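You operate a simulated robot arm through the tools that you are given. There is no shell and no other tool. Be economical: measure what you need, move in short steps, check, and stop when the job is done.

Carry out the task below with a simulated robot arm. There is one attempt and no reset: what you move stays moved.

## Task
Put things in order on the open cabinet top. At the end: the small brown brush stands where the cream short standing pack stood; the cream short standing pack stands where the grey brush head stood; the grey brush head stands where the green pad stood; the green pad is on the brown covers carton; whatever was shut is shut again. Leave all else as you found it, and nothing knocked over.

Only the result counts: the job must be done as asked and must still hold three seconds after the hand-in. Knocking over, shifting, dropping, spilling or breaking anything else fails it. A push-on lid holds only when it is set on centred and level and pressed home; a screw cap is set on level and turned clockwise until tight.

## Robot
A 6-joint arm with a two-finger parallel gripper, fixed in place. Base frame: the origin is at the foot of the arm, x ahead of it, y to its left, z up; the work surface is at about z = 0.86. Lengths are in m, angles in degrees, forces in N, time in s.
With the tool pointing down near the work surface it reaches from about 0.24 to 0.64 m from the base axis. Its first joint turns from -66.0 to 66.0 degrees. Payload 2.7 kg.
Tool frame: the origin (TCP) lies between the finger pads and is the grasp point; the fingertips stand 0.023 m ahead of it; z points along the fingers, y is the line along which they close. The gripper opens to 0.094 m. The fingers are 0.038 m wide and 0.01 m thick; the gripper's body (0.054 by 0.096 m) begins 0.039 m behind the TCP.
Orientation is that of the tool frame in the base frame, as a unit quaternion [x, y, z, w]. With the fingers straight down and closing along the base's y, the tool's x points along the base's -x, its y along +y and its z along -z.

## Interface
- The arm moves only by the tool nudge_tool. Its argument "commands" is a list of rows, each a list of 7 numbers: the shift along the base's x, y, z in m, then the turn, a rotation vector about the base's x, y, z in rad, then the gripper command, from -1 (fully open) to 1 (shut), values between in proportion. In form: [[tx, ty, tz, wx, wy, wz, grip], ...]. A call has 1 to 8 rows; each row shifts and turns the commanded pose from where the row before left it. Rows are played at 5 a second. More than 0.05 m and 8.6 degrees between two rows, or a gripper value outside its range, and nothing of the call is played. A pose out of reach is approached as far as the arm can. The call stops where the force on the tool passes 40 N (or 10 N more than at its start, if that is more) or the arm is blocked; 0.2 s more then pass. Each finger travels about 0.045 m/s and halts on what it meets, pressing with about 30 N; the grip force reading is that of the motor and also rises with nothing between the fingers. The clock runs only during rows and for 0.2 s after the last one: add rows that do not move to give the fingers time. The reply holds the time, the measured pose of the TCP, the force on the tool along the base axes, the opening and the grip force, in the units named above and with some noise.
- Cameras (640 x 400 px; columns grow to the right, rows downward): "scene" is fixed at [0.0733, -0.4336, 1.3879]; the picture's right is [0.78, -0.62, 0.00], its down [-0.34, -0.42, -0.84] and it looks along [0.53, 0.66, -0.54] (base axes); focal length 354 px, centre (320, 200). "wrist" rides on the gripper at [-0.039, 0, -0.044] in the tool frame; the picture's right is [0.00, -1.00, 0.00], its down [0.97, 0.00, -0.24] and it looks along [0.24, 0.00, 0.97] (tool axes); focal length 218 px, centre (320, 200).
- camera(camera): a new picture of that camera. It takes no simulated time.
- measure_at(camera, pixels): for up to 12 pixels [column, row] of the newest picture of that camera ("zoom" is the newest enlarged one), the place [x, y, z] in the base frame of the surface seen there, good to about 0.002 m, but the place of the scene camera against the robot may be out by one fixed shift of up to 0.025 m in any direction. It takes no simulated time.
- close_up(camera, box): a new picture of the part [left, top, right, bottom] of that camera's present view, enlarged. It takes no simulated time.
- job_done(): hands the job in; it is judged then, once.

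Work in short steps. Measure before you move; look again where a grasp or a placing could have gone wrong, and mend it. You have 80 turns and 38 pictures in all, those below and enlarged ones among them. Open the gripper and draw the arm clear of the work before you hand the job in, unless the task says otherwise; then end with one line.

The tools are called after "Emit:" as a command line: name --pt "numbers of a row" for each row, then --argument value for the rest, lists and objects as JSON in quotes. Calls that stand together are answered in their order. nudge_tool: Moves the arm, as the interface text tells. Its arguments: {"type":"object","properties":{"commands":{"type":"array","items":{"type":"array","items":{"type":"number"}}}},"required":["commands"]} The other tools are called the same way: camera (camera) takes a picture; measure_at (camera, pixels) gives the place of the surface under pixels of a picture; close_up (camera, box) takes an enlarged picture of a part of a camera's view; job_done () hands the job in.

At the start:

```text
time_s: 0.0
eef_pos: [0.3082, 0.182, 1.1872]
tool_rot: [-0.001, 1.0, 0.002, -0.001]
wrist_force: [-0.5, 0.2, -0.3]
gripper_width: 0.0942
grip_force: 0.1
```

scene: 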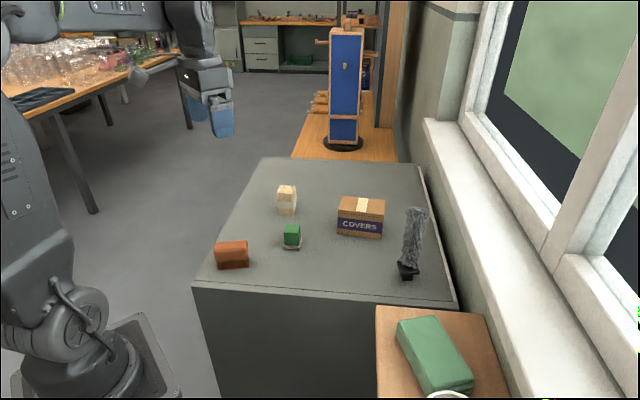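
wrist: 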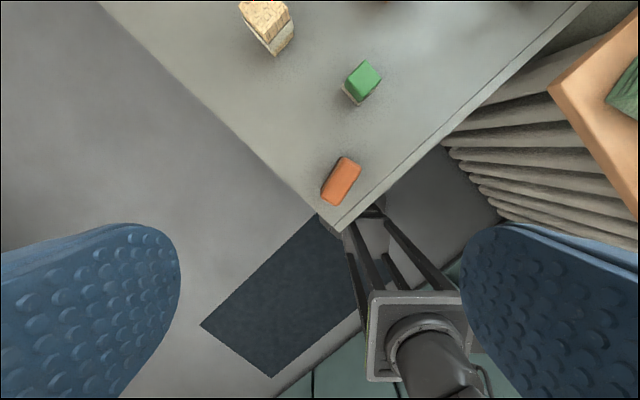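

I start with an enlarged view of the cabinet top, around columns 190-460, to identify the objects.

Emit:
close_up --camera "scene" --box '[200, 150, 460, 312]'

Emit:
close_up --camera "wrist" --box '[200, 0, 460, 220]'

```text
2.46 times, centred on (330, 231) of scene
```

zoom: 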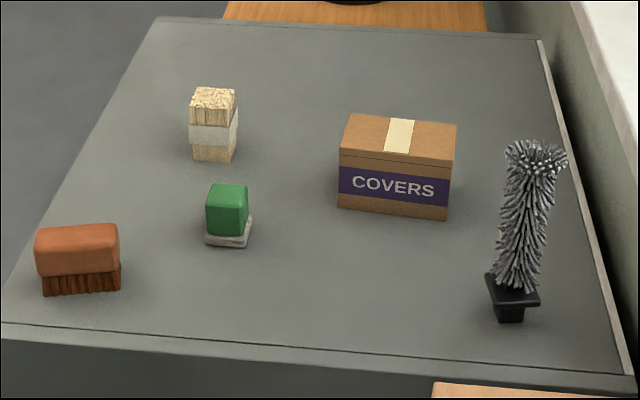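

```text
1.82 times, centred on (330, 110) of wrist
```

zoom: 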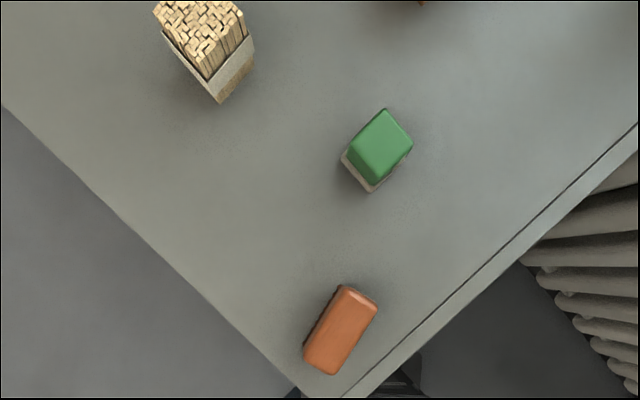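

The brown brush is at (232,255), green pad (291,236), cream pack (287,199), carton (361,217) and grey brush head (412,245). I measure them in both cameras to find the scene camera's shift.

Emit:
measure_at --camera "zoom" --pixels '[[381, 110], [411, 143], [382, 182], [350, 150], [380, 145], [340, 287], [377, 298], [336, 374], [305, 358], [158, 8], [206, 80], [247, 38]]'

Emit:
measure_at --camera "scene" --pixels '[[292, 228], [232, 246], [287, 188], [343, 199], [384, 203], [339, 211], [382, 217], [380, 238], [417, 211], [407, 280], [409, 265], [292, 251]]'

```text
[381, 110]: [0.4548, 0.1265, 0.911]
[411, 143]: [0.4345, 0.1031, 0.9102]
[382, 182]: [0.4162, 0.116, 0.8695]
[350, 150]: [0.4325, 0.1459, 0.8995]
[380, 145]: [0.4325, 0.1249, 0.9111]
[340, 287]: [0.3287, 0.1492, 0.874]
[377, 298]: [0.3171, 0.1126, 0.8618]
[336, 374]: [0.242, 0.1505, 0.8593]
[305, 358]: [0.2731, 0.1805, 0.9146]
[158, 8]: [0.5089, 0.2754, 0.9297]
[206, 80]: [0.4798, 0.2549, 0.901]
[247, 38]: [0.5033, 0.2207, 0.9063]
```

```text
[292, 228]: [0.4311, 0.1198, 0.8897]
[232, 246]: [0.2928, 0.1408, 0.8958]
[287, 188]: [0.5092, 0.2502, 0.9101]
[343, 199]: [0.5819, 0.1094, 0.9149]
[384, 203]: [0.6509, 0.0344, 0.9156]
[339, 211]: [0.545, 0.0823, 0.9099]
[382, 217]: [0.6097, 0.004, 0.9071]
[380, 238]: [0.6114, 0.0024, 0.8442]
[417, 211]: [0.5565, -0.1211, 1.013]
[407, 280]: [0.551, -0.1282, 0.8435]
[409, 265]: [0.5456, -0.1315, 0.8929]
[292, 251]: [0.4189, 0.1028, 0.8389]
```

The scene camera's z reads about 0.02 low. I move the arm over the middle of the top for an accurate wrist view.

Emit:
nudge_tool --pt "0.036 -0.025 0 0 0 0 -1" --pt "0.036 -0.025 0 0 0 0 -1" --pt "0.036 -0.025 0 0 0 0 -1" --pt "0.036 -0.025 0 0 0 0 -1" --pt "0.036 -0.025 0 0 0 0 -1" --pt "0 0 0 0 0 0 -1"

Emit:
camera --camera "wrist"

```text
time_s: 1.4
eef_pos: [0.4905, 0.0529, 1.1886]
tool_rot: [0.0, 1.0, 0.001, -0.001]
wrist_force: [-0.6, 0.1, 0.6]
gripper_width: 0.0938
grip_force: 0.0
```

```text
33 pictures are left
```

wrist: 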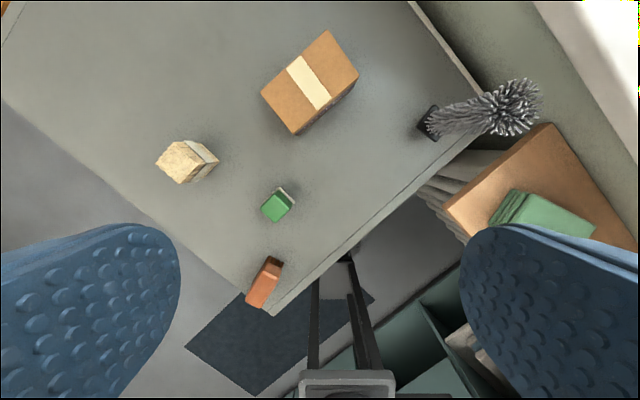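

Now a good view of everything: carton top around (310,82), pad (278,205), pack (187,162), brush foot (428,122). I enlarge it for edges.

Emit:
close_up --camera "wrist" --box '[140, 20, 380, 170]'

Emit:
measure_at --camera "wrist" --pixels '[[327, 32], [262, 94], [295, 132], [356, 73], [311, 82], [428, 107], [418, 126], [430, 139], [430, 122], [513, 105], [400, 130], [470, 118]]'

```text
2.67 times, centred on (260, 95) of wrist
```

zoom: 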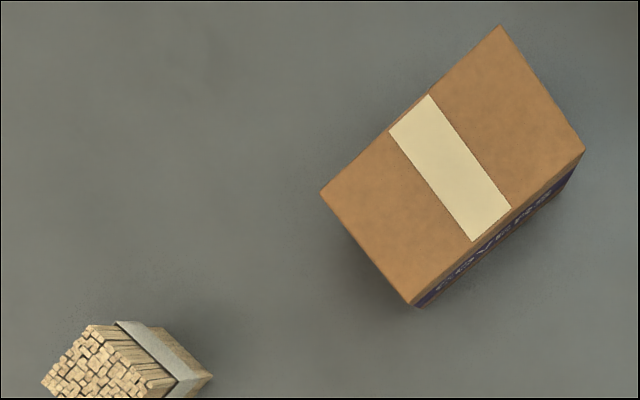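

```text
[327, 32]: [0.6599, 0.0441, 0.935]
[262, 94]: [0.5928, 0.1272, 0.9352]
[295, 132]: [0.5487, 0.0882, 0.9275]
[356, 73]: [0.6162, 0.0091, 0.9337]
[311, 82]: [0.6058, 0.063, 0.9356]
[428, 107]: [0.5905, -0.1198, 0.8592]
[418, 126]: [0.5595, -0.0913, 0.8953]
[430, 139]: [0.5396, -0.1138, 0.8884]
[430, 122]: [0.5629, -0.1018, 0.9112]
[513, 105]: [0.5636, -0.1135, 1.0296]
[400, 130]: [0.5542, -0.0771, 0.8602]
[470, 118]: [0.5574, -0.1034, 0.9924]
```

Carton top centre is about (0.604, 0.067, 0.935). Next I zoom on pad, pack and brown brush.

Emit:
close_up --camera "wrist" --box '[140, 130, 320, 242]'

```text
3.56 times, centred on (230, 186) of wrist
```

zoom: 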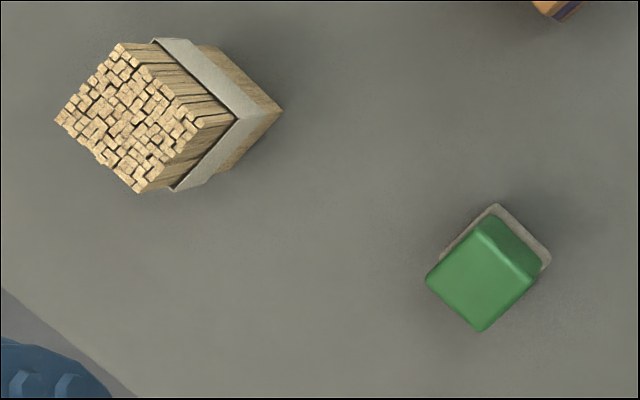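

I measure the corners of the pad's green top and pack's top.

Emit:
measure_at --camera "zoom" --pixels '[[484, 230], [430, 280], [479, 326], [530, 280], [480, 280], [545, 262], [497, 206], [60, 120], [122, 48], [200, 124], [140, 188], [278, 112]]'

```text
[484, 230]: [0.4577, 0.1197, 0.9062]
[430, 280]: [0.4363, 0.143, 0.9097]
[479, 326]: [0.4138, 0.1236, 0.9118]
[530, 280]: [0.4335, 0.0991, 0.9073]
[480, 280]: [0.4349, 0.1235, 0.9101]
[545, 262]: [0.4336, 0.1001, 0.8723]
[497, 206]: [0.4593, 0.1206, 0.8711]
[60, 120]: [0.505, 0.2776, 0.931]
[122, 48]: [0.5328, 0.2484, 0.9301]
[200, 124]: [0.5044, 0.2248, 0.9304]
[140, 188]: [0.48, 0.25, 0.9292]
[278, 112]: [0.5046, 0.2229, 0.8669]
```

The pad centre is (0.435, 0.121), top 0.911, its sides at about 132°/41°. I turn the tool 42.5° and come down above it.

Emit:
nudge_tool --pt "-0.011 0.0137 -0.035 0 0 0.1484 -1" --pt "-0.011 0.0137 -0.035 0 0 0.1484 -1" --pt "-0.011 0.0137 -0.035 0 0 0.1484 -1" --pt "-0.011 0.0137 -0.035 0 0 0.1484 -1" --pt "-0.011 0.0137 -0.035 0 0 0.1484 -1" --pt "0 0 -0.03 0 0 0 -1" --pt "0 0 0 0 0 0 -1"

Emit:
camera --camera "wrist"

```text
time_s: 3.0
eef_pos: [0.4346, 0.1289, 0.9826]
tool_rot: [-0.364, 0.932, 0.001, -0.001]
wrist_force: [0.0, 0.2, 0.2]
gripper_width: 0.094
grip_force: 0.1
```

```text
30 pictures are left
```

wrist: 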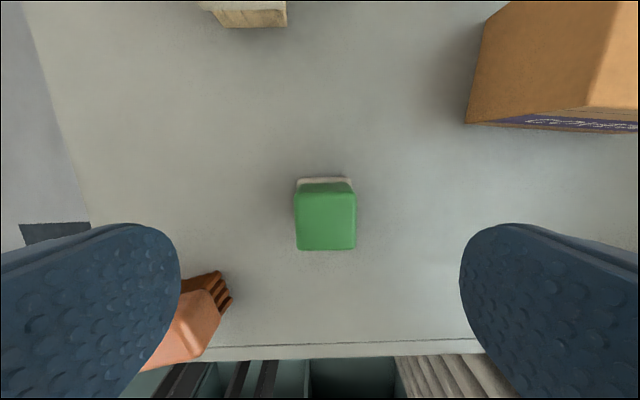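

The pad is near the picture's middle (326,215); the measured pose is a few mm off the plan, so I measure the pad again.

Emit:
measure_at --camera "wrist" --pixels '[[297, 200], [354, 200], [298, 247], [354, 247], [326, 220], [326, 192], [326, 181]]'

Emit:
nudge_tool --pt "0 0 0 0 0 0 -1"

```text
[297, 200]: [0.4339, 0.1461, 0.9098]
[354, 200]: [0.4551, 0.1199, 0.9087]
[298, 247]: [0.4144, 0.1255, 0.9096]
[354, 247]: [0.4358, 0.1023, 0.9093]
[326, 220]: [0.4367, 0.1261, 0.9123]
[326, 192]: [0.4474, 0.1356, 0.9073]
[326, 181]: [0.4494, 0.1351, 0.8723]
```

```text
time_s: 3.4
eef_pos: [0.4355, 0.1277, 0.9825]
tool_rot: [-0.363, 0.932, 0.001, 0.0]
wrist_force: [-0.2, -0.3, -0.7]
gripper_width: 0.0941
grip_force: 0.1
```

Pad centre reads (0.435,0.1235); I shift 3 mm in y, descend to z 0.890 and close.

Emit:
nudge_tool --pt "0 -0.0035 -0.04 0 0 0 -1" --pt "0 0 -0.04 0 0 0 -1" --pt "0 0 -0.0125 0 0 0 -1" --pt "0 0 0 0 0 0 -1" --pt "0 0 0 0 0 0 0.5" --pt "0 0 0 0 0 0 0.5" --pt "0 0 0 0 0 0 0.5" --pt "0 0 0 0 0 0 0.5"

Emit:
nudge_tool --pt "0 0 0 0 0 0 0.6" --pt "0 0 0 0 0 0 0.6" --pt "0 0 0 0 0 0 0.6"

```text
time_s: 5.2
eef_pos: [0.436, 0.1243, 0.8906]
tool_rot: [-0.363, 0.932, 0.001, 0.0]
wrist_force: [0.8, -0.3, 0.1]
gripper_width: 0.0389
grip_force: 30.1
```

```text
time_s: 6.0
eef_pos: [0.4347, 0.1232, 0.89]
tool_rot: [-0.363, 0.932, 0.001, 0.0]
wrist_force: [0.4, 0.4, 0.1]
gripper_width: 0.0389
grip_force: 29.5
```

It holds at width 0.039. I lift 0.10 m and look.

Emit:
nudge_tool --pt "0 0 0.02 0 0 0 0.6" --pt "0 0 0.04 0 0 0 0.6" --pt "0 0 0.04 0 0 0 0.6" --pt "0 0 0 0 0 0 0.6"

Emit:
camera --camera "wrist"

Emit:
close_up --camera "scene" --box '[200, 150, 460, 312]'

```text
time_s: 7.0
eef_pos: [0.4351, 0.1233, 0.9949]
tool_rot: [-0.363, 0.932, 0.001, -0.001]
wrist_force: [-0.6, 0.0, -0.5]
gripper_width: 0.0387
grip_force: 29.9
```

```text
29 pictures are left
```

wrist: 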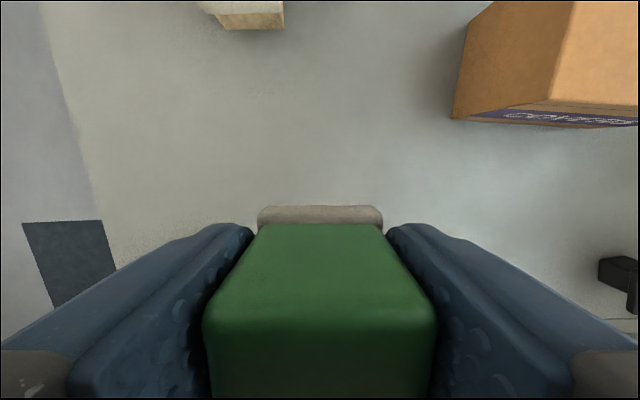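

```text
2.46 times, centred on (330, 231) of scene
```

zoom: 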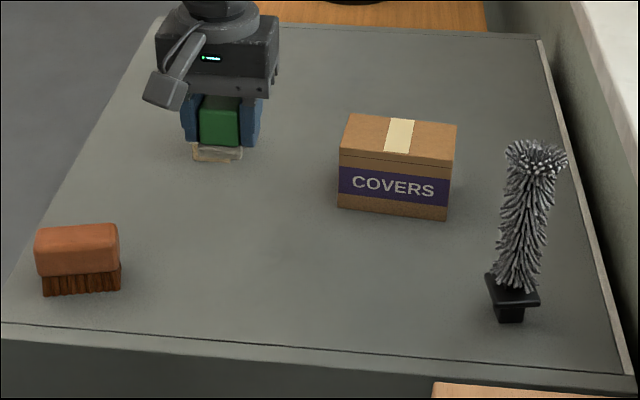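

The pad came up whole. I carry it over the carton centre, then go down to just above the top.

Emit:
nudge_tool --pt "0.034 -0.0113 0.004 0 0 0 0.6" --pt "0.034 -0.0113 0 0 0 0 0.6" --pt "0.034 -0.0113 0 0 0 0 0.6" --pt "0.034 -0.0112 0 0 0 0 0.6" --pt "0.034 -0.0112 0 0 0 0 0.6" --pt "0 0 0 0 0 0 0.6" --pt "0 0 0 0 0 0 0.6"

Emit:
camera --camera "wrist"

```text
time_s: 8.6
eef_pos: [0.6059, 0.0655, 0.9961]
tool_rot: [-0.363, 0.932, 0.0, -0.002]
wrist_force: [0.5, 0.7, -0.1]
gripper_width: 0.039
grip_force: 30.3
```

```text
27 pictures are left
```

wrist: 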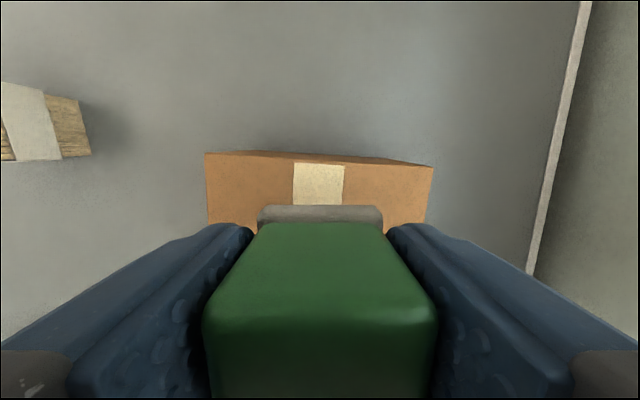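

Centred over the cream strip. I lower in small steps to about z 0.966.

Emit:
nudge_tool --pt "0 0 -0.02 0 0 0 0.6" --pt "0 0 -0.008 0 0 0 0.6" --pt "0 0 -0.002 0 0 0 0.6" --pt "0 0 0 0 0 0 0.6"

```text
time_s: 9.6
eef_pos: [0.6052, 0.0667, 0.9642]
tool_rot: [-0.363, 0.932, 0.0, -0.001]
wrist_force: [-0.1, 0.5, -0.2]
gripper_width: 0.0388
grip_force: 30.0
```

No contact force yet; I go down by millimetres.

Emit:
nudge_tool --pt "0 0 -0.001 0 0 0 0.6" --pt "0 0 -0.001 0 0 0 0.6" --pt "0 0 0 0 0 0 0.6"

```text
time_s: 10.4
eef_pos: [0.604, 0.0672, 0.9657]
tool_rot: [-0.363, 0.932, 0.0, 0.002]
wrist_force: [-1.0, -1.3, 16.7]
gripper_width: 0.0389
grip_force: 30.4
```

Contact (16.7 N). I ease 1 mm up, open partly and rise.

Emit:
nudge_tool --pt "0 0 0.001 0 0 0 0.6" --pt "0 0 0 0 0 0 0.05" --pt "0 0 0 0 0 0 -0.2" --pt "0 0 0 0 0 0 -0.5" --pt "0 0 0 0 0 0 -0.5" --pt "0 0 0 0 0 0 -0.5" --pt "0 0 0.04 0 0 0 -0.5" --pt "0 0 0.05 0 0 0 -0.5"

Emit:
nudge_tool --pt "0 0 0.05 0 0 0 -0.5" --pt "0 0 0.05 0 0 0 -0.5" --pt "0 0 0.03 0 0 0 -1" --pt "0 0 0 0 0 0 -1"

Emit:
camera --camera "wrist"

```text
time_s: 12.2
eef_pos: [0.6066, 0.068, 1.0505]
tool_rot: [-0.363, 0.932, 0.0, -0.001]
wrist_force: [-0.1, -0.2, -0.2]
gripper_width: 0.0708
grip_force: 0.0
```

```text
time_s: 13.2
eef_pos: [0.5751, 0.0612, 1.161]
tool_rot: [-0.363, 0.932, 0.001, -0.001]
wrist_force: [0.0, 0.1, 0.5]
gripper_width: 0.0943
grip_force: 0.0
out of reach, approached as far as the arm can: row 1, 2, 3
```

```text
26 pictures are left
```

wrist: 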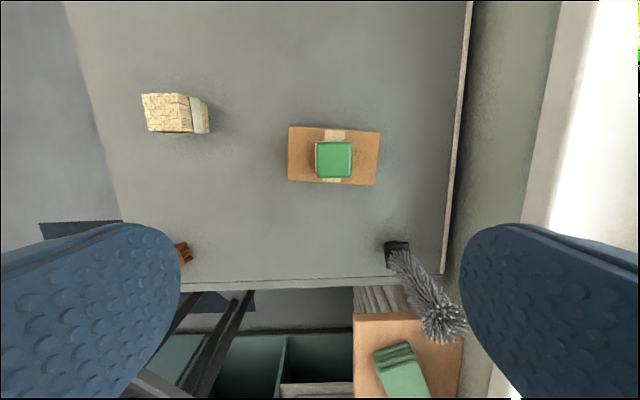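

The pad sits centred on the carton at (334,158). Now I look closely at the grey brush head from the scene side.

Emit:
close_up --camera "scene" --box '[330, 190, 460, 290]'

Emit:
measure_at --camera "wrist" --pixels '[[387, 244], [408, 243], [387, 268], [400, 252], [410, 268], [420, 285], [432, 305], [443, 325], [334, 158], [375, 186], [289, 180], [379, 131]]'

```text
4.00 times, centred on (395, 240) of scene
```

zoom: 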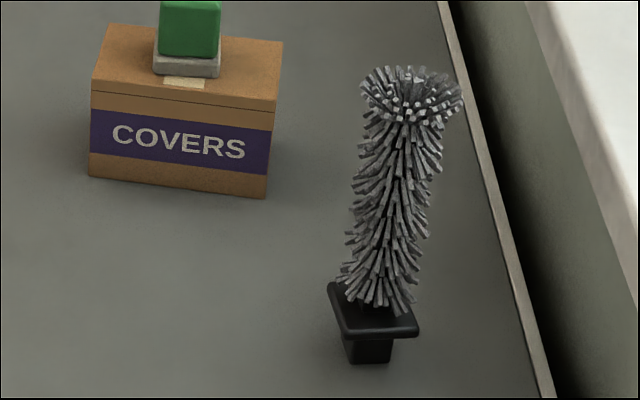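

```text
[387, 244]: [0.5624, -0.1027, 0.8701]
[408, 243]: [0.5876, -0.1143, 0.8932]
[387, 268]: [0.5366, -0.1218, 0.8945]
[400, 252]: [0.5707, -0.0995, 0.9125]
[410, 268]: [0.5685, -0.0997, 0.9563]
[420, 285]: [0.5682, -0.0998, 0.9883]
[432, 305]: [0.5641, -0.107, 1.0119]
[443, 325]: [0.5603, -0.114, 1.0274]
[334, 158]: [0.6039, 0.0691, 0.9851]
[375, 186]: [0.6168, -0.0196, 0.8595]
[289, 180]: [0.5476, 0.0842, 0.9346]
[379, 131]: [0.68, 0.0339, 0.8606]
```

I measure brush and carton corners in the zoom for the shift of the scene camera.

Emit:
measure_at --camera "zoom" --pixels '[[282, 44], [275, 110], [93, 86], [410, 95], [395, 110], [390, 200], [352, 329], [415, 326], [335, 288], [345, 355], [388, 355], [400, 140]]'

```text
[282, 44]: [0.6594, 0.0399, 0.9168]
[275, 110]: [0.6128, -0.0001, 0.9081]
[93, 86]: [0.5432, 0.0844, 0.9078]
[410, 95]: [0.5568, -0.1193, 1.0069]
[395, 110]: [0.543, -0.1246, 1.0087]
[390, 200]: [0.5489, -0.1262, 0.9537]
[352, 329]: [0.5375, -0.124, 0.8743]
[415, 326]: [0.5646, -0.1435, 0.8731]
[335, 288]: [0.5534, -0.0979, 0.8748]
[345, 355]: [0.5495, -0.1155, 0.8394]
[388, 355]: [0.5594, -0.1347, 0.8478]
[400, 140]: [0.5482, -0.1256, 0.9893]
```

Brush plate centre works out near (0.563,-0.116), top about 1.03. I check where the window sill lies before moving the gripper there.

Emit:
camera --camera "scene"

Emit:
measure_at --camera "scene" --pixels '[[430, 130], [465, 200], [500, 260], [445, 260], [440, 225], [412, 175]]'

Emit:
nudge_tool --pt "-0.02 -0.03 0 0 0 0 -1" --pt "-0.02 -0.03 0 0 0 0 -1" --pt "0 0 0 0 0 0 -1"

```text
24 pictures are left
```

scene: 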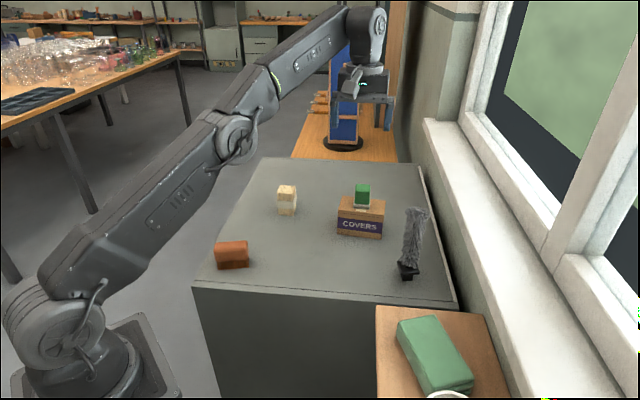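

```text
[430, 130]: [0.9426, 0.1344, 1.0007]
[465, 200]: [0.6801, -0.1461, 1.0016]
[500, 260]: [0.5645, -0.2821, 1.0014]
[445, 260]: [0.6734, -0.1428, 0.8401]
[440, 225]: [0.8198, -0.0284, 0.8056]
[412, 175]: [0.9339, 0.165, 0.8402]
```

```text
time_s: 14.0
eef_pos: [0.5347, 0.0015, 1.1584]
tool_rot: [-0.363, 0.932, 0.001, 0.001]
wrist_force: [0.9, -0.1, 0.5]
gripper_width: 0.0938
grip_force: 0.0
```

The sill edge is some 5 cm clear of the outer finger. I move over the brush at z 1.13 for a view from above.

Emit:
nudge_tool --pt "0.008 -0.039 -0.01 0 0 0 -1" --pt "0.008 -0.039 -0.01 0 0 0 -1" --pt "0.009 -0.039 -0.01 0 0 0 -1" --pt "0 0 0 0 0 0 -1" --pt "0 0 0 0 0 0 -1"

Emit:
camera --camera "wrist"

```text
time_s: 15.2
eef_pos: [0.5586, -0.1165, 1.1274]
tool_rot: [-0.363, 0.932, 0.001, -0.001]
wrist_force: [0.6, -0.3, 0.8]
gripper_width: 0.0939
grip_force: 0.1
```

```text
23 pictures are left
```

wrist: 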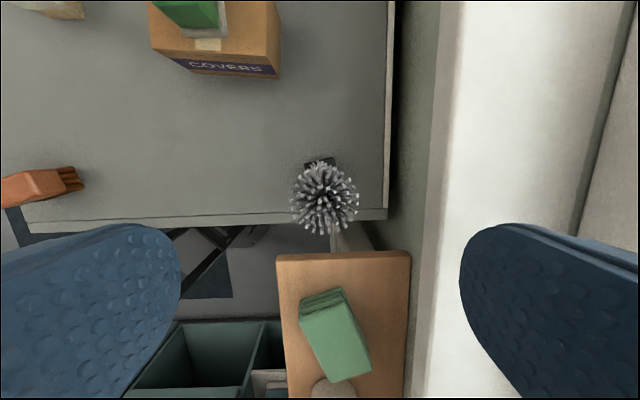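

The head's top is a round of about 66 px at (325,199). I measure its rim.

Emit:
measure_at --camera "wrist" --pixels '[[325, 199], [297, 199], [352, 199], [325, 172], [325, 225], [310, 163], [333, 160], [307, 167]]'

```text
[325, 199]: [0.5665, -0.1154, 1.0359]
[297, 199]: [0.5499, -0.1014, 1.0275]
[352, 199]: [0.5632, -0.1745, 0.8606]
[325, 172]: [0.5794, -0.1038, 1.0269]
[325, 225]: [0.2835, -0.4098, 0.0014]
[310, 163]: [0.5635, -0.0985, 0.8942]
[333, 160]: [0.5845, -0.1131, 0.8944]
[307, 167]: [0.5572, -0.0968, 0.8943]
```

Top centre is (0.5645,-0.1155), right over the base plate. I centre and descend to z 1.003, stopping short with the palm above the tips.

Emit:
nudge_tool --pt "0.0055 0.001 -0.04 0 0 0 -1" --pt "0 0 -0.04 0 0 0 -1" --pt "0 0 -0.03 0 0 0 -1" --pt "0 0 -0.012 0 0 0 -1" --pt "0 0 0 0 0 0 -1"

Emit:
camera --camera "wrist"

```text
time_s: 16.4
eef_pos: [0.5652, -0.1101, 1.0087]
tool_rot: [-0.363, 0.932, 0.0, -0.001]
wrist_force: [-0.3, 0.9, -0.6]
gripper_width: 0.094
grip_force: 0.0
```

```text
22 pictures are left
```

wrist: 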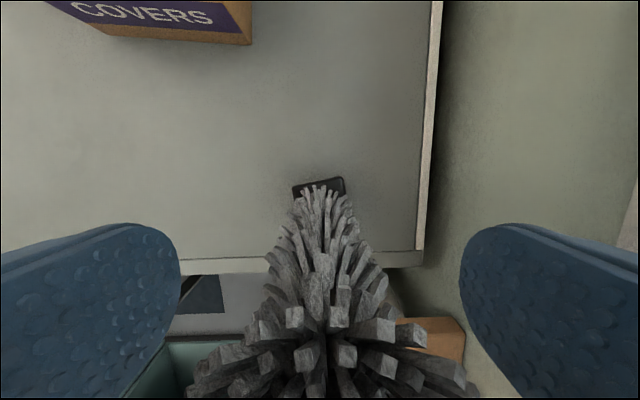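

The head lies at column ~325, between the fingers. I re-read the pose before closing.

Emit:
nudge_tool --pt "0 0 0 0 0 0 -1"

Emit:
nudge_tool --pt "0 0 0 0 0 0 -1"

```text
time_s: 16.8
eef_pos: [0.5654, -0.1116, 1.0091]
tool_rot: [-0.363, 0.932, 0.001, -0.001]
wrist_force: [0.1, 0.1, -0.2]
gripper_width: 0.0941
grip_force: 0.0
```

```text
time_s: 17.2
eef_pos: [0.5647, -0.1117, 1.0092]
tool_rot: [-0.363, 0.932, 0.001, -0.001]
wrist_force: [0.6, -0.4, -0.3]
gripper_width: 0.0942
grip_force: 0.0
```

I correct 3.5 mm in y, lower 7 mm, then close gradually.

Emit:
nudge_tool --pt "0 -0.0035 -0.006 0 0 0 -1" --pt "0 0 0 0 0 0 -0.5" --pt "0 0 0 0 0 0 -0.2" --pt "0 0 0 0 0 0 0" --pt "0 0 0 0 0 0 0.2" --pt "0 0 0 0 0 0 0.4" --pt "0 0 0 0 0 0 0.6" --pt "0 0 0 0 0 0 0.6"

Emit:
nudge_tool --pt "0 0 0 0 0 0 0.7" --pt "0 0 0 0 0 0 0.7"

Emit:
close_up --camera "scene" --box '[320, 160, 480, 290]'

```text
time_s: 19.0
eef_pos: [0.5652, -0.1164, 1.0015]
tool_rot: [-0.363, 0.932, 0.0, -0.002]
wrist_force: [0.0, 0.2, -0.2]
gripper_width: 0.0346
grip_force: 30.0
```

```text
time_s: 19.6
eef_pos: [0.5648, -0.1155, 1.0021]
tool_rot: [-0.363, 0.932, 0.0, 0.0]
wrist_force: [0.0, -0.2, -0.1]
gripper_width: 0.0347
grip_force: 29.8
```

```text
3.08 times, centred on (400, 225) of scene
```

zoom: 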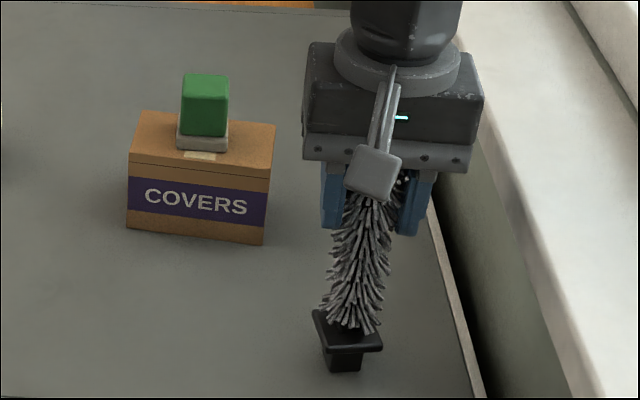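

Held firmly at 0.035 width. I lift 0.05 m straight and check that it hangs straight.

Emit:
nudge_tool --pt "0 0 0.01 0 0 0 0.7" --pt "0 0 0.02 0 0 0 0.7" --pt "0 0 0.02 0 0 0 0.7" --pt "0 0 0 0 0 0 0.7"

Emit:
close_up --camera "scene" --box '[320, 160, 480, 290]'

```text
time_s: 20.6
eef_pos: [0.5659, -0.1151, 1.0497]
tool_rot: [-0.363, 0.932, 0.001, -0.001]
wrist_force: [0.3, 0.0, -1.0]
gripper_width: 0.0342
grip_force: 29.2
```

```text
3.08 times, centred on (400, 225) of scene
```

zoom: 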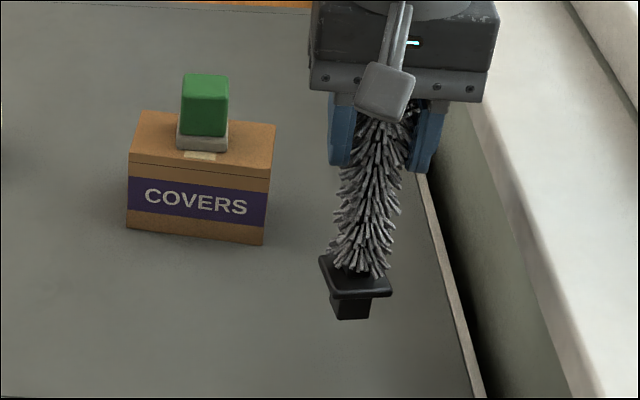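

It hangs straight. Now I carry it to the pad's old place (TCP 0.437, 0.1235).

Emit:
nudge_tool --pt "-0.0183 0.0342 0 0 0 0 0.7" --pt "-0.0183 0.0342 0 0 0 0 0.7" --pt "-0.0183 0.0342 0 0 0 0 0.7" --pt "-0.0183 0.0342 0 0 0 0 0.7" --pt "-0.0183 0.0342 0 0 0 0 0.7" --pt "-0.0183 0.0342 0 0 0 0 0.7" --pt "-0.0182 0.0342 0 0 0 0 0.7" --pt "0 0 0 0 0 0 0.7"

Emit:
nudge_tool --pt "0 0 -0.02 0 0 0 0.7" --pt "0 0 -0.015 0 0 0 0.7" --pt "0 0 0 0 0 0 0.7"

Emit:
camera --camera "scene"

```text
time_s: 22.4
eef_pos: [0.437, 0.1204, 1.0503]
tool_rot: [-0.362, 0.932, 0.001, 0.0]
wrist_force: [-0.4, 0.3, -0.3]
gripper_width: 0.0341
grip_force: 30.2
```

```text
time_s: 23.2
eef_pos: [0.4378, 0.1219, 1.018]
tool_rot: [-0.363, 0.932, 0.001, -0.001]
wrist_force: [-0.5, 0.4, -0.4]
gripper_width: 0.0343
grip_force: 29.8
```

```text
19 pictures are left
```

scene: 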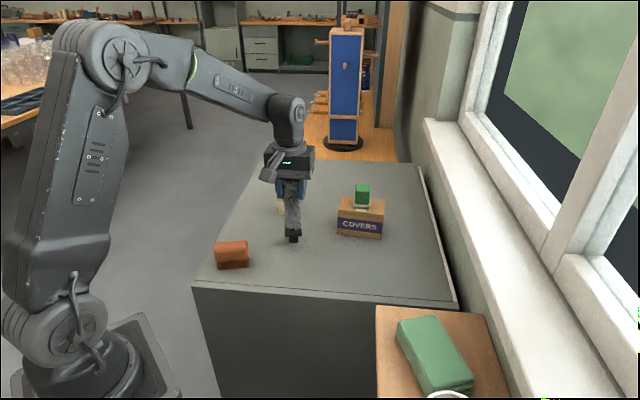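

Upright over the old spot. I lower, the last millimetres singly, watching the force.

Emit:
nudge_tool --pt "-0.0005 0.001 -0.008 0 0 0 0.7" --pt "0 0 -0.003 0 0 0 0.7" --pt "0 0 -0.001 0 0 0 0.7" --pt "0 0 0 0 0 0 0.7"

```text
time_s: 24.2
eef_pos: [0.4361, 0.1221, 1.0046]
tool_rot: [-0.363, 0.932, 0.001, 0.0]
wrist_force: [-0.2, 0.4, -0.1]
gripper_width: 0.0345
grip_force: 30.2
```

No contact yet; a few more millimetre steps.

Emit:
nudge_tool --pt "0 0 -0.001 0 0 0 0.7" --pt "0 0 -0.001 0 0 0 0.7" --pt "0 0 0 0 0 0 0.7"

```text
time_s: 25.0
eef_pos: [0.4366, 0.1219, 1.0031]
tool_rot: [-0.363, 0.932, 0.001, -0.001]
wrist_force: [-0.4, 0.5, -0.9]
gripper_width: 0.0343
grip_force: 30.5
```

Still free; on by single millimetres.

Emit:
nudge_tool --pt "0 0 -0.001 0 0 0 0.7" --pt "0 0 0 0 0 0 0.7"

Emit:
nudge_tool --pt "0 0 -0.001 0 0 0 0.7" --pt "0 0 0 0 0 0 0.7"

```text
time_s: 25.6
eef_pos: [0.4352, 0.1225, 1.0014]
tool_rot: [-0.363, 0.932, 0.0, 0.0]
wrist_force: [-1.8, -0.1, 5.3]
gripper_width: 0.0346
grip_force: 29.8
```

```text
time_s: 26.2
eef_pos: [0.4366, 0.1222, 1.0025]
tool_rot: [-0.364, 0.932, 0.001, 0.0]
wrist_force: [-4.0, -1.7, 13.2]
gripper_width: 0.0344
grip_force: 30.4
```

Contact (13 N). I ease up 1 mm, open slowly and check before rising.

Emit:
nudge_tool --pt "0 0 0.001 0 0 0 0.7" --pt "0 0 0 0 0 0 0.2" --pt "0 0 0 0 0 0 0.1" --pt "0 0 0 0 0 0 -0.1" --pt "0 0 0 0 0 0 -0.4" --pt "0 0 0 0 0 0 -1" --pt "0 0 0 0 0 0 -1" --pt "0 0 0 0 0 0 -1"

Emit:
nudge_tool --pt "0 0 0.04 0 0 0 -1" --pt "0 0 0.05 0 0 0 -1" --pt "0 0 0.05 0 0 0 -1" --pt "0 0 0.03 0 0 0 -1" --pt "0 0 0 0 0 0 -1"

Emit:
camera --camera "wrist"

Emit:
close_up --camera "scene" --box '[200, 150, 460, 312]'

```text
time_s: 28.0
eef_pos: [0.4362, 0.1209, 1.0024]
tool_rot: [-0.363, 0.932, 0.001, -0.001]
wrist_force: [0.0, -0.2, 0.6]
gripper_width: 0.0938
grip_force: 0.1
```

```text
time_s: 29.2
eef_pos: [0.4358, 0.1234, 1.1737]
tool_rot: [-0.364, 0.932, 0.0, -0.001]
wrist_force: [-0.6, -0.7, -0.6]
gripper_width: 0.094
grip_force: 0.2
```

```text
18 pictures are left
```

wrist: 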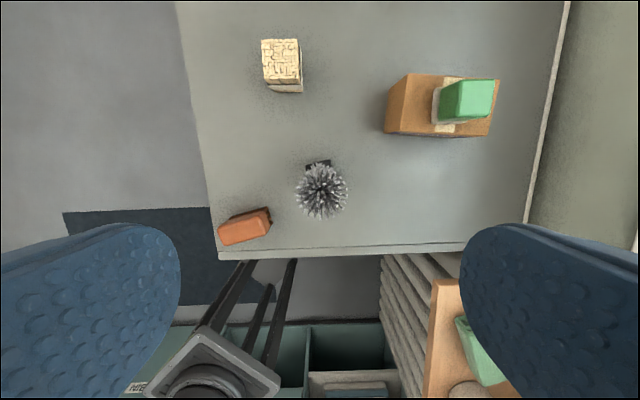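

```text
2.46 times, centred on (330, 231) of scene
```

zoom: 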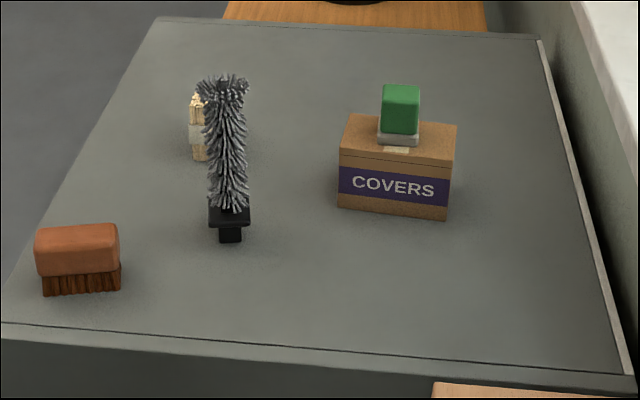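

The brush head stands at the pad's old spot. I measure the pack (282,60), the brown brush and the brush foot.

Emit:
measure_at --camera "wrist" --pixels '[[263, 41], [298, 40], [301, 81], [268, 83], [308, 163], [329, 161], [322, 190], [222, 224], [267, 210], [270, 228], [220, 244], [246, 226]]'

Emit:
measure_at --camera "zoom" --pixels '[[210, 222], [237, 227], [248, 222], [222, 236], [240, 236], [72, 240], [40, 275], [46, 292], [118, 287], [60, 293], [100, 290]]'

```text
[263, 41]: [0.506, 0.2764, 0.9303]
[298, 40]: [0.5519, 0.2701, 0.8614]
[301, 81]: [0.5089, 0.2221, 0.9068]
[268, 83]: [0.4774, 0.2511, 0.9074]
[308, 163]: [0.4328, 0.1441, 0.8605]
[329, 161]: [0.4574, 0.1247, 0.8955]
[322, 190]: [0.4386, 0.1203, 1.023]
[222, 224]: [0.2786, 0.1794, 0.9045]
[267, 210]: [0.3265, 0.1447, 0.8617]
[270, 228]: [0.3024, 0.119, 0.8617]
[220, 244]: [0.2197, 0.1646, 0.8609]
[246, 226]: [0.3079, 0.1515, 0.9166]
```

```text
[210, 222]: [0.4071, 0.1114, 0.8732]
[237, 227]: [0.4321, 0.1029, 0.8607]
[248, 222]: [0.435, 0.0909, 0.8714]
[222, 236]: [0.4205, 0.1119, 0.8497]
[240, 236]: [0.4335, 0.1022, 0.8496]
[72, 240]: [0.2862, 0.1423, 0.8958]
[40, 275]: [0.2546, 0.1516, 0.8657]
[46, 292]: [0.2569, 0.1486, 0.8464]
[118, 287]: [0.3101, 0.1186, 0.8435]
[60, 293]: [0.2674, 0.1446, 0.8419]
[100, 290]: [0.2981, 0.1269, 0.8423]
```

Brush foot centre is within 3 mm of target. Next the pack, centre (0.506,0.2505): move over it and part-way down.

Emit:
nudge_tool --pt "0.0175 0.032 -0.01 0 0 0 -1" --pt "0.0175 0.032 -0.01 0 0 0 -1" --pt "0.0175 0.032 -0.01 0 0 0 -1" --pt "0.0175 0.032 -0.01 0 0 0 -1" --pt "0 0 -0.04 0 0 0 -1" --pt "0 0 -0.04 0 0 0 -1" --pt "0 0 -0.04 0 0 0 -1" --pt "0 0 0 0 0 0 -1"

Emit:
camera --camera "wrist"

```text
time_s: 31.0
eef_pos: [0.5058, 0.25, 1.0103]
tool_rot: [-0.363, 0.932, 0.001, 0.0]
wrist_force: [-1.0, 0.5, -0.1]
gripper_width: 0.094
grip_force: 0.0
```

```text
16 pictures are left
```

wrist: 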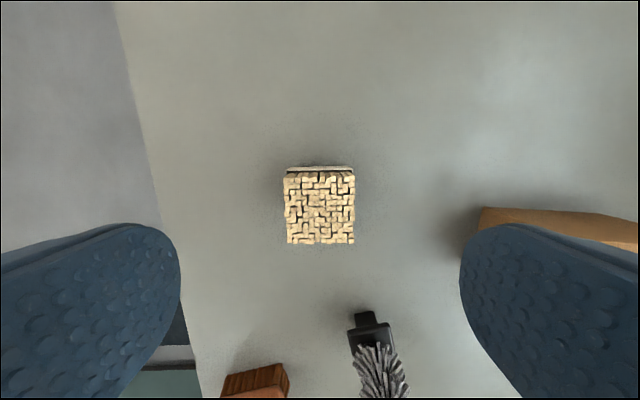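

Pack centred at column 319. I measure its top corners to fix its place.

Emit:
measure_at --camera "wrist" --pixels '[[287, 178], [353, 177], [352, 240], [289, 240], [320, 210]]'

Emit:
nudge_tool --pt "0 0 -0.04 0 0 0 -1" --pt "0 0 -0.04 0 0 0 -1" --pt "0 0 -0.028 0 0 0 -1" --pt "0 0 0 0 0 0 -1"

```text
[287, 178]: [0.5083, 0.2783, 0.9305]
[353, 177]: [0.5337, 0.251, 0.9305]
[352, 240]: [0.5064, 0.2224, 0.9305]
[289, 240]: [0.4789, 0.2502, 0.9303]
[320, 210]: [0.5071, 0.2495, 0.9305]
```

```text
time_s: 32.0
eef_pos: [0.5054, 0.2503, 0.906]
tool_rot: [-0.363, 0.932, 0.001, 0.0]
wrist_force: [-0.9, 0.2, -0.9]
gripper_width: 0.094
grip_force: 0.0
```

Pack centre (0.507,0.2505) agrees with the TCP. I close and lift a little.

Emit:
nudge_tool --pt "0 0 -0.002 0 0 0 0" --pt "0 0 0 0 0 0 0.2" --pt "0 0 0 0 0 0 0.4" --pt "0 0 0 0 0 0 0.6" --pt "0 0 0 0 0 0 0.6" --pt "0 0 0 0 0 0 0.6" --pt "0 0 0 0 0 0 0.6"

Emit:
nudge_tool --pt "0 0 0.02 0 0 0 0.6" --pt "0 0 0.04 0 0 0 0.6" --pt "0 0 0.05 0 0 0 0.6" --pt "0 0 0.04 0 0 0 0.6" --pt "0 0 0 0 0 0 0.6"

Emit:
camera --camera "scene"

```text
time_s: 33.6
eef_pos: [0.5049, 0.2495, 0.9042]
tool_rot: [-0.363, 0.932, 0.0, -0.002]
wrist_force: [-0.4, 0.8, -0.8]
gripper_width: 0.0445
grip_force: 30.1
```

```text
time_s: 34.8
eef_pos: [0.5078, 0.253, 1.0512]
tool_rot: [-0.363, 0.932, 0.0, -0.002]
wrist_force: [0.1, -0.4, -1.5]
gripper_width: 0.0449
grip_force: 29.7
```

```text
15 pictures are left
```

scene: 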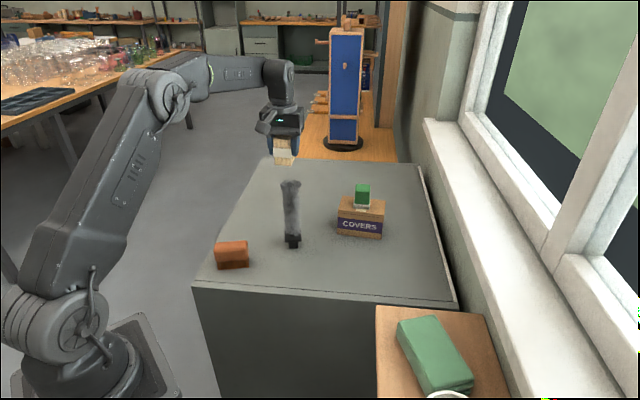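

Pack held, its bottom at about 1.008, above the pad on the carton. I carry it to the brush head's old place (0.563,-0.116).

Emit:
nudge_tool --pt "0.0071 -0.0458 0.001 0 0 0 0.6" --pt "0.0071 -0.0458 0 0 0 0 0.6" --pt "0.0071 -0.0458 0 0 0 0 0.6" --pt "0.0071 -0.0458 0 0 0 0 0.6" --pt "0.0071 -0.0458 0 0 0 0 0.6" --pt "0.0071 -0.0458 0 0 0 0 0.6" --pt "0.0071 -0.0458 0 0 0 0 0.6" --pt "0.0071 -0.0458 0 0 0 0 0.6"

Emit:
nudge_tool --pt "0 0 -0.04 0 0 0 0.6" --pt "0 0 -0.04 0 0 0 0.6" --pt "0 0 -0.04 0 0 0 0.6" --pt "0 0 -0.015 0 0 0 0.6" --pt "0 0 0 0 0 0 0.6"

```text
time_s: 36.6
eef_pos: [0.5622, -0.1173, 1.0529]
tool_rot: [-0.363, 0.932, 0.001, 0.0]
wrist_force: [-0.4, 0.8, 1.2]
gripper_width: 0.0444
grip_force: 30.6
```

```text
time_s: 37.8
eef_pos: [0.5612, -0.115, 0.918]
tool_rot: [-0.364, 0.932, 0.0, -0.001]
wrist_force: [0.1, -0.4, -0.6]
gripper_width: 0.0448
grip_force: 30.0
```

Now at z 0.918, about 14 mm above standing height (0.904). I lower with small last steps.

Emit:
nudge_tool --pt "0.001 -0.0005 -0.008 0 0 0 0.6" --pt "0 0 -0.003 0 0 0 0.6" --pt "0 0 -0.001 0 0 0 0.6" --pt "0 0 0 0 0 0 0.6"

Emit:
nudge_tool --pt "0 0 -0.001 0 0 0 0.6" --pt "0 0 0 0 0 0 0.6"

```text
time_s: 38.8
eef_pos: [0.5628, -0.1147, 0.9055]
tool_rot: [-0.364, 0.931, 0.001, 0.0]
wrist_force: [-0.4, 0.2, -1.0]
gripper_width: 0.0443
grip_force: 29.0
```

```text
time_s: 39.4
eef_pos: [0.5636, -0.1154, 0.9044]
tool_rot: [-0.363, 0.932, 0.001, -0.001]
wrist_force: [-0.3, -0.3, -1.4]
gripper_width: 0.0443
grip_force: 29.7
```

No contact yet; single millimetres more.

Emit:
nudge_tool --pt "0 0 -0.001 0 0 0 0.6" --pt "0 0 0 0 0 0 0.6"

Emit:
nudge_tool --pt "0 0 -0.001 0 0 0 0.6" --pt "0 0 0 0 0 0 0.6"

```text
time_s: 40.0
eef_pos: [0.564, -0.1159, 0.9049]
tool_rot: [-0.363, 0.932, 0.0, 0.0]
wrist_force: [-1.0, -0.1, 1.7]
gripper_width: 0.0445
grip_force: 29.8
```

```text
time_s: 40.6
eef_pos: [0.5639, -0.1168, 0.9033]
tool_rot: [-0.363, 0.932, 0.0, 0.0]
wrist_force: [-2.8, -0.1, 7.4]
gripper_width: 0.0445
grip_force: 30.0
```

Contact (7 N). I release and rise.

Emit:
nudge_tool --pt "0 0 0.0005 0 0 0 0.1" --pt "0 0 0 0 0 0 0" --pt "0 0 0 0 0 0 -0.2" --pt "0 0 0 0 0 0 -0.6" --pt "0 0 0 0 0 0 -0.8" --pt "0 0 0 0 0 0 -0.8" --pt "0 0 0.03 0 0 0 -0.8" --pt "0 0 0.05 0 0 0 -0.8"

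Emit:
nudge_tool --pt "0 0 0.05 0 0 0 -1" --pt "-0.02 0.02 0.04 0 0 0 -1" --pt "-0.03 0.03 0.02 0 0 0 -1" --pt "-0.03 0.03 0.02 0 0 0 -1" --pt "0 0 0 0 0 0 -1"

Emit:
camera --camera "wrist"

```text
time_s: 42.4
eef_pos: [0.5646, -0.1152, 0.9832]
tool_rot: [-0.363, 0.932, 0.0, -0.001]
wrist_force: [0.3, -1.1, -0.1]
gripper_width: 0.0845
grip_force: 0.2
```

```text
time_s: 43.6
eef_pos: [0.4827, -0.0362, 1.1122]
tool_rot: [-0.362, 0.932, 0.001, -0.001]
wrist_force: [-0.1, -0.1, -0.7]
gripper_width: 0.0938
grip_force: 0.0
```

```text
14 pictures are left
```

wrist: 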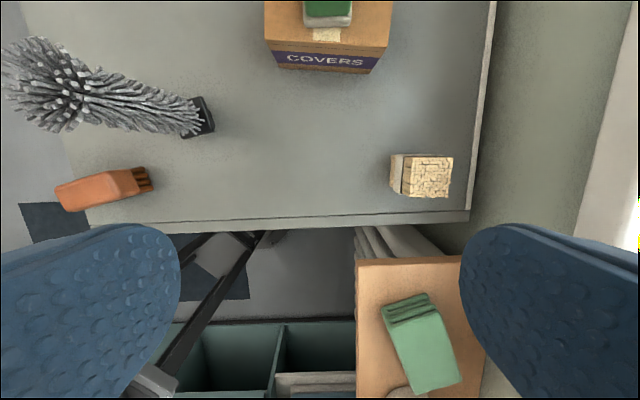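

The pack stands right. Now to the brown brush near (0.29,0.15), its long axis about -30°; I go there high and turn the tool by -66° on the way.

Emit:
nudge_tool --pt "-0.024 0.023 0.01 0 0 -0.145 -1" --pt "-0.024 0.023 0 0 0 -0.145 -1" --pt "-0.024 0.023 0 0 0 -0.145 -1" --pt "-0.024 0.023 0 0 0 -0.145 -1" --pt "-0.024 0.023 0 0 0 -0.145 -1" --pt "-0.024 0.023 0 0 0 -0.145 -1" --pt "-0.024 0.023 0 0 0 -0.145 -1" --pt "-0.024 0.023 0 0 0 -0.145 -1"

Emit:
nudge_tool --pt "0 0 -0.04 0 0 0 -1" --pt "0 0 -0.03 0 0 0 -1" --pt "0 0 0 0 0 0 -1"

Emit:
camera --camera "wrist"

```text
time_s: 45.4
eef_pos: [0.2924, 0.1486, 1.1249]
tool_rot: [0.208, 0.978, 0.001, 0.0]
wrist_force: [-0.3, 0.2, 0.7]
gripper_width: 0.0939
grip_force: 0.0
```

```text
time_s: 46.2
eef_pos: [0.2907, 0.1478, 1.0553]
tool_rot: [0.207, 0.978, 0.001, 0.0]
wrist_force: [0.6, 0.0, -0.2]
gripper_width: 0.0942
grip_force: 0.0
```

```text
13 pictures are left
```

wrist: 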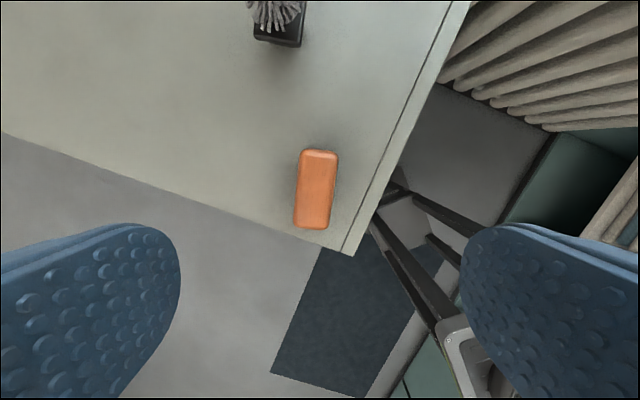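

The brown brush shows at (316,190), turned slightly. I measure its top corners.

Emit:
measure_at --camera "wrist" --pixels '[[303, 155], [335, 156], [297, 222], [328, 226], [316, 190], [300, 190], [334, 190]]'

```text
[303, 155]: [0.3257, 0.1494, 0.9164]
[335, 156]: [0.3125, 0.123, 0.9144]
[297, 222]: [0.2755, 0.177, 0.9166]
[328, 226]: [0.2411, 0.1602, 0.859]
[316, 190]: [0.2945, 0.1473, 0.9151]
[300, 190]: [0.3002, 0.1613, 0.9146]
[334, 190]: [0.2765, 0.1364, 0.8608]
```

Brush centre (0.294,0.150), short side at about 62°. I turn the tool -4°, centre, descend to 0.897 and close.

Emit:
nudge_tool --pt "0.0025 0.002 -0.04 0 0 -0.07 -1" --pt "0 0 -0.04 0 0 0 -1" --pt "0 0 -0.04 0 0 0 -1" --pt "0 0 -0.025 0 0 0 -1" --pt "0 0 -0.012 0 0 0 -1" --pt "0 0 0 0 0 0 -1"

Emit:
nudge_tool --pt "0 0 0 0 0 0 0" --pt "0 0 0 0 0 0 0.2" --pt "0 0 0 0 0 0 0.4" --pt "0 0 0 0 0 0 0.6" --pt "0 0 0 0 0 0 0.6" --pt "0 0 0 0 0 0 0.6" --pt "0 0 0 0 0 0 0.6"

Emit:
camera --camera "wrist"

```text
time_s: 47.6
eef_pos: [0.2958, 0.1509, 0.897]
tool_rot: [0.242, 0.97, 0.001, 0.0]
wrist_force: [0.4, 0.0, -0.8]
gripper_width: 0.0939
grip_force: 0.1
```

```text
time_s: 49.2
eef_pos: [0.2943, 0.1511, 0.8976]
tool_rot: [0.241, 0.971, 0.0, 0.001]
wrist_force: [-0.1, -0.2, 1.7]
gripper_width: 0.0336
grip_force: 30.2
```

```text
12 pictures are left
```

wrist: 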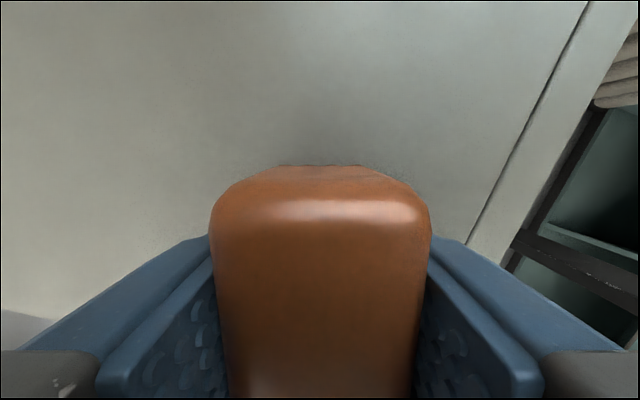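

Grip is square (width 0.034). I lift, then go round the standing brush head by way of larger y.

Emit:
nudge_tool --pt "0 0 0.02 0 0 0 0.6" --pt "0 0 0.04 0 0 0 0.6" --pt "0 0 0.03 0 0 0 0.6" --pt "0.0165 0.0333 0 0 0 0 0.6" --pt "0.0165 0.0333 0 0 0 0 0.6" --pt "0.0165 0.0334 0 0 0 0 0.6" --pt "0 0 0 0 0 0 0.6"

Emit:
camera --camera "scene"

```text
time_s: 50.8
eef_pos: [0.3464, 0.2493, 0.9892]
tool_rot: [0.241, 0.97, -0.001, 0.0]
wrist_force: [0.4, 0.1, -0.7]
gripper_width: 0.0334
grip_force: 30.0
```

```text
11 pictures are left
```

scene: 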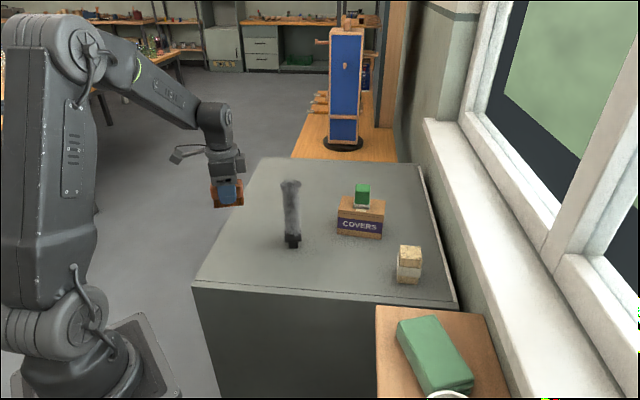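

All well. I move along x to the pack's old place.

Emit:
nudge_tool --pt "0.0405 0 0 0 0 0 0.6" --pt "0.0405 0 0 0 0 0 0.6" --pt "0.041 0 0 0 0 0 0.6" --pt "0.041 0 0 0 0 0 0.6" --pt "0 0 0 0 0 0 0.6" --pt "0 0 -0.04 0 0 0 0.6" --pt "0 0 -0.03 0 0 0 0.6" --pt "0 0 0 0 0 0 0.6"

Emit:
nudge_tool --pt "0 0 0 0 0 0 0.6"

```text
time_s: 52.6
eef_pos: [0.5064, 0.2483, 0.9174]
tool_rot: [0.241, 0.971, 0.001, 0.0]
wrist_force: [0.6, 1.3, -0.6]
gripper_width: 0.0334
grip_force: 29.4
```

```text
time_s: 53.0
eef_pos: [0.505, 0.2491, 0.9182]
tool_rot: [0.241, 0.97, 0.001, 0.0]
wrist_force: [0.2, -0.1, -1.3]
gripper_width: 0.0336
grip_force: 30.8
```

At (0.506,0.249,0.918); standing height is 0.897. A small shift and lowering.

Emit:
nudge_tool --pt "0.001 0.002 -0.01 0 0 0 0.6" --pt "0 0 -0.006 0 0 0 0.6" --pt "0 0 -0.002 0 0 0 0.6" --pt "0 0 -0.001 0 0 0 0.6" --pt "0 0 0 0 0 0 0.6"

Emit:
nudge_tool --pt "0 0 -0.001 0 0 0 0.6" --pt "0 0 0 0 0 0 0.6"

```text
time_s: 54.2
eef_pos: [0.5074, 0.2505, 0.8987]
tool_rot: [0.241, 0.971, 0.0, 0.001]
wrist_force: [-0.2, 0.2, -1.0]
gripper_width: 0.0339
grip_force: 29.7
```

```text
time_s: 54.8
eef_pos: [0.5069, 0.2512, 0.8986]
tool_rot: [0.241, 0.97, 0.001, 0.0]
wrist_force: [-0.3, -1.0, 6.8]
gripper_width: 0.0339
grip_force: 29.9
```

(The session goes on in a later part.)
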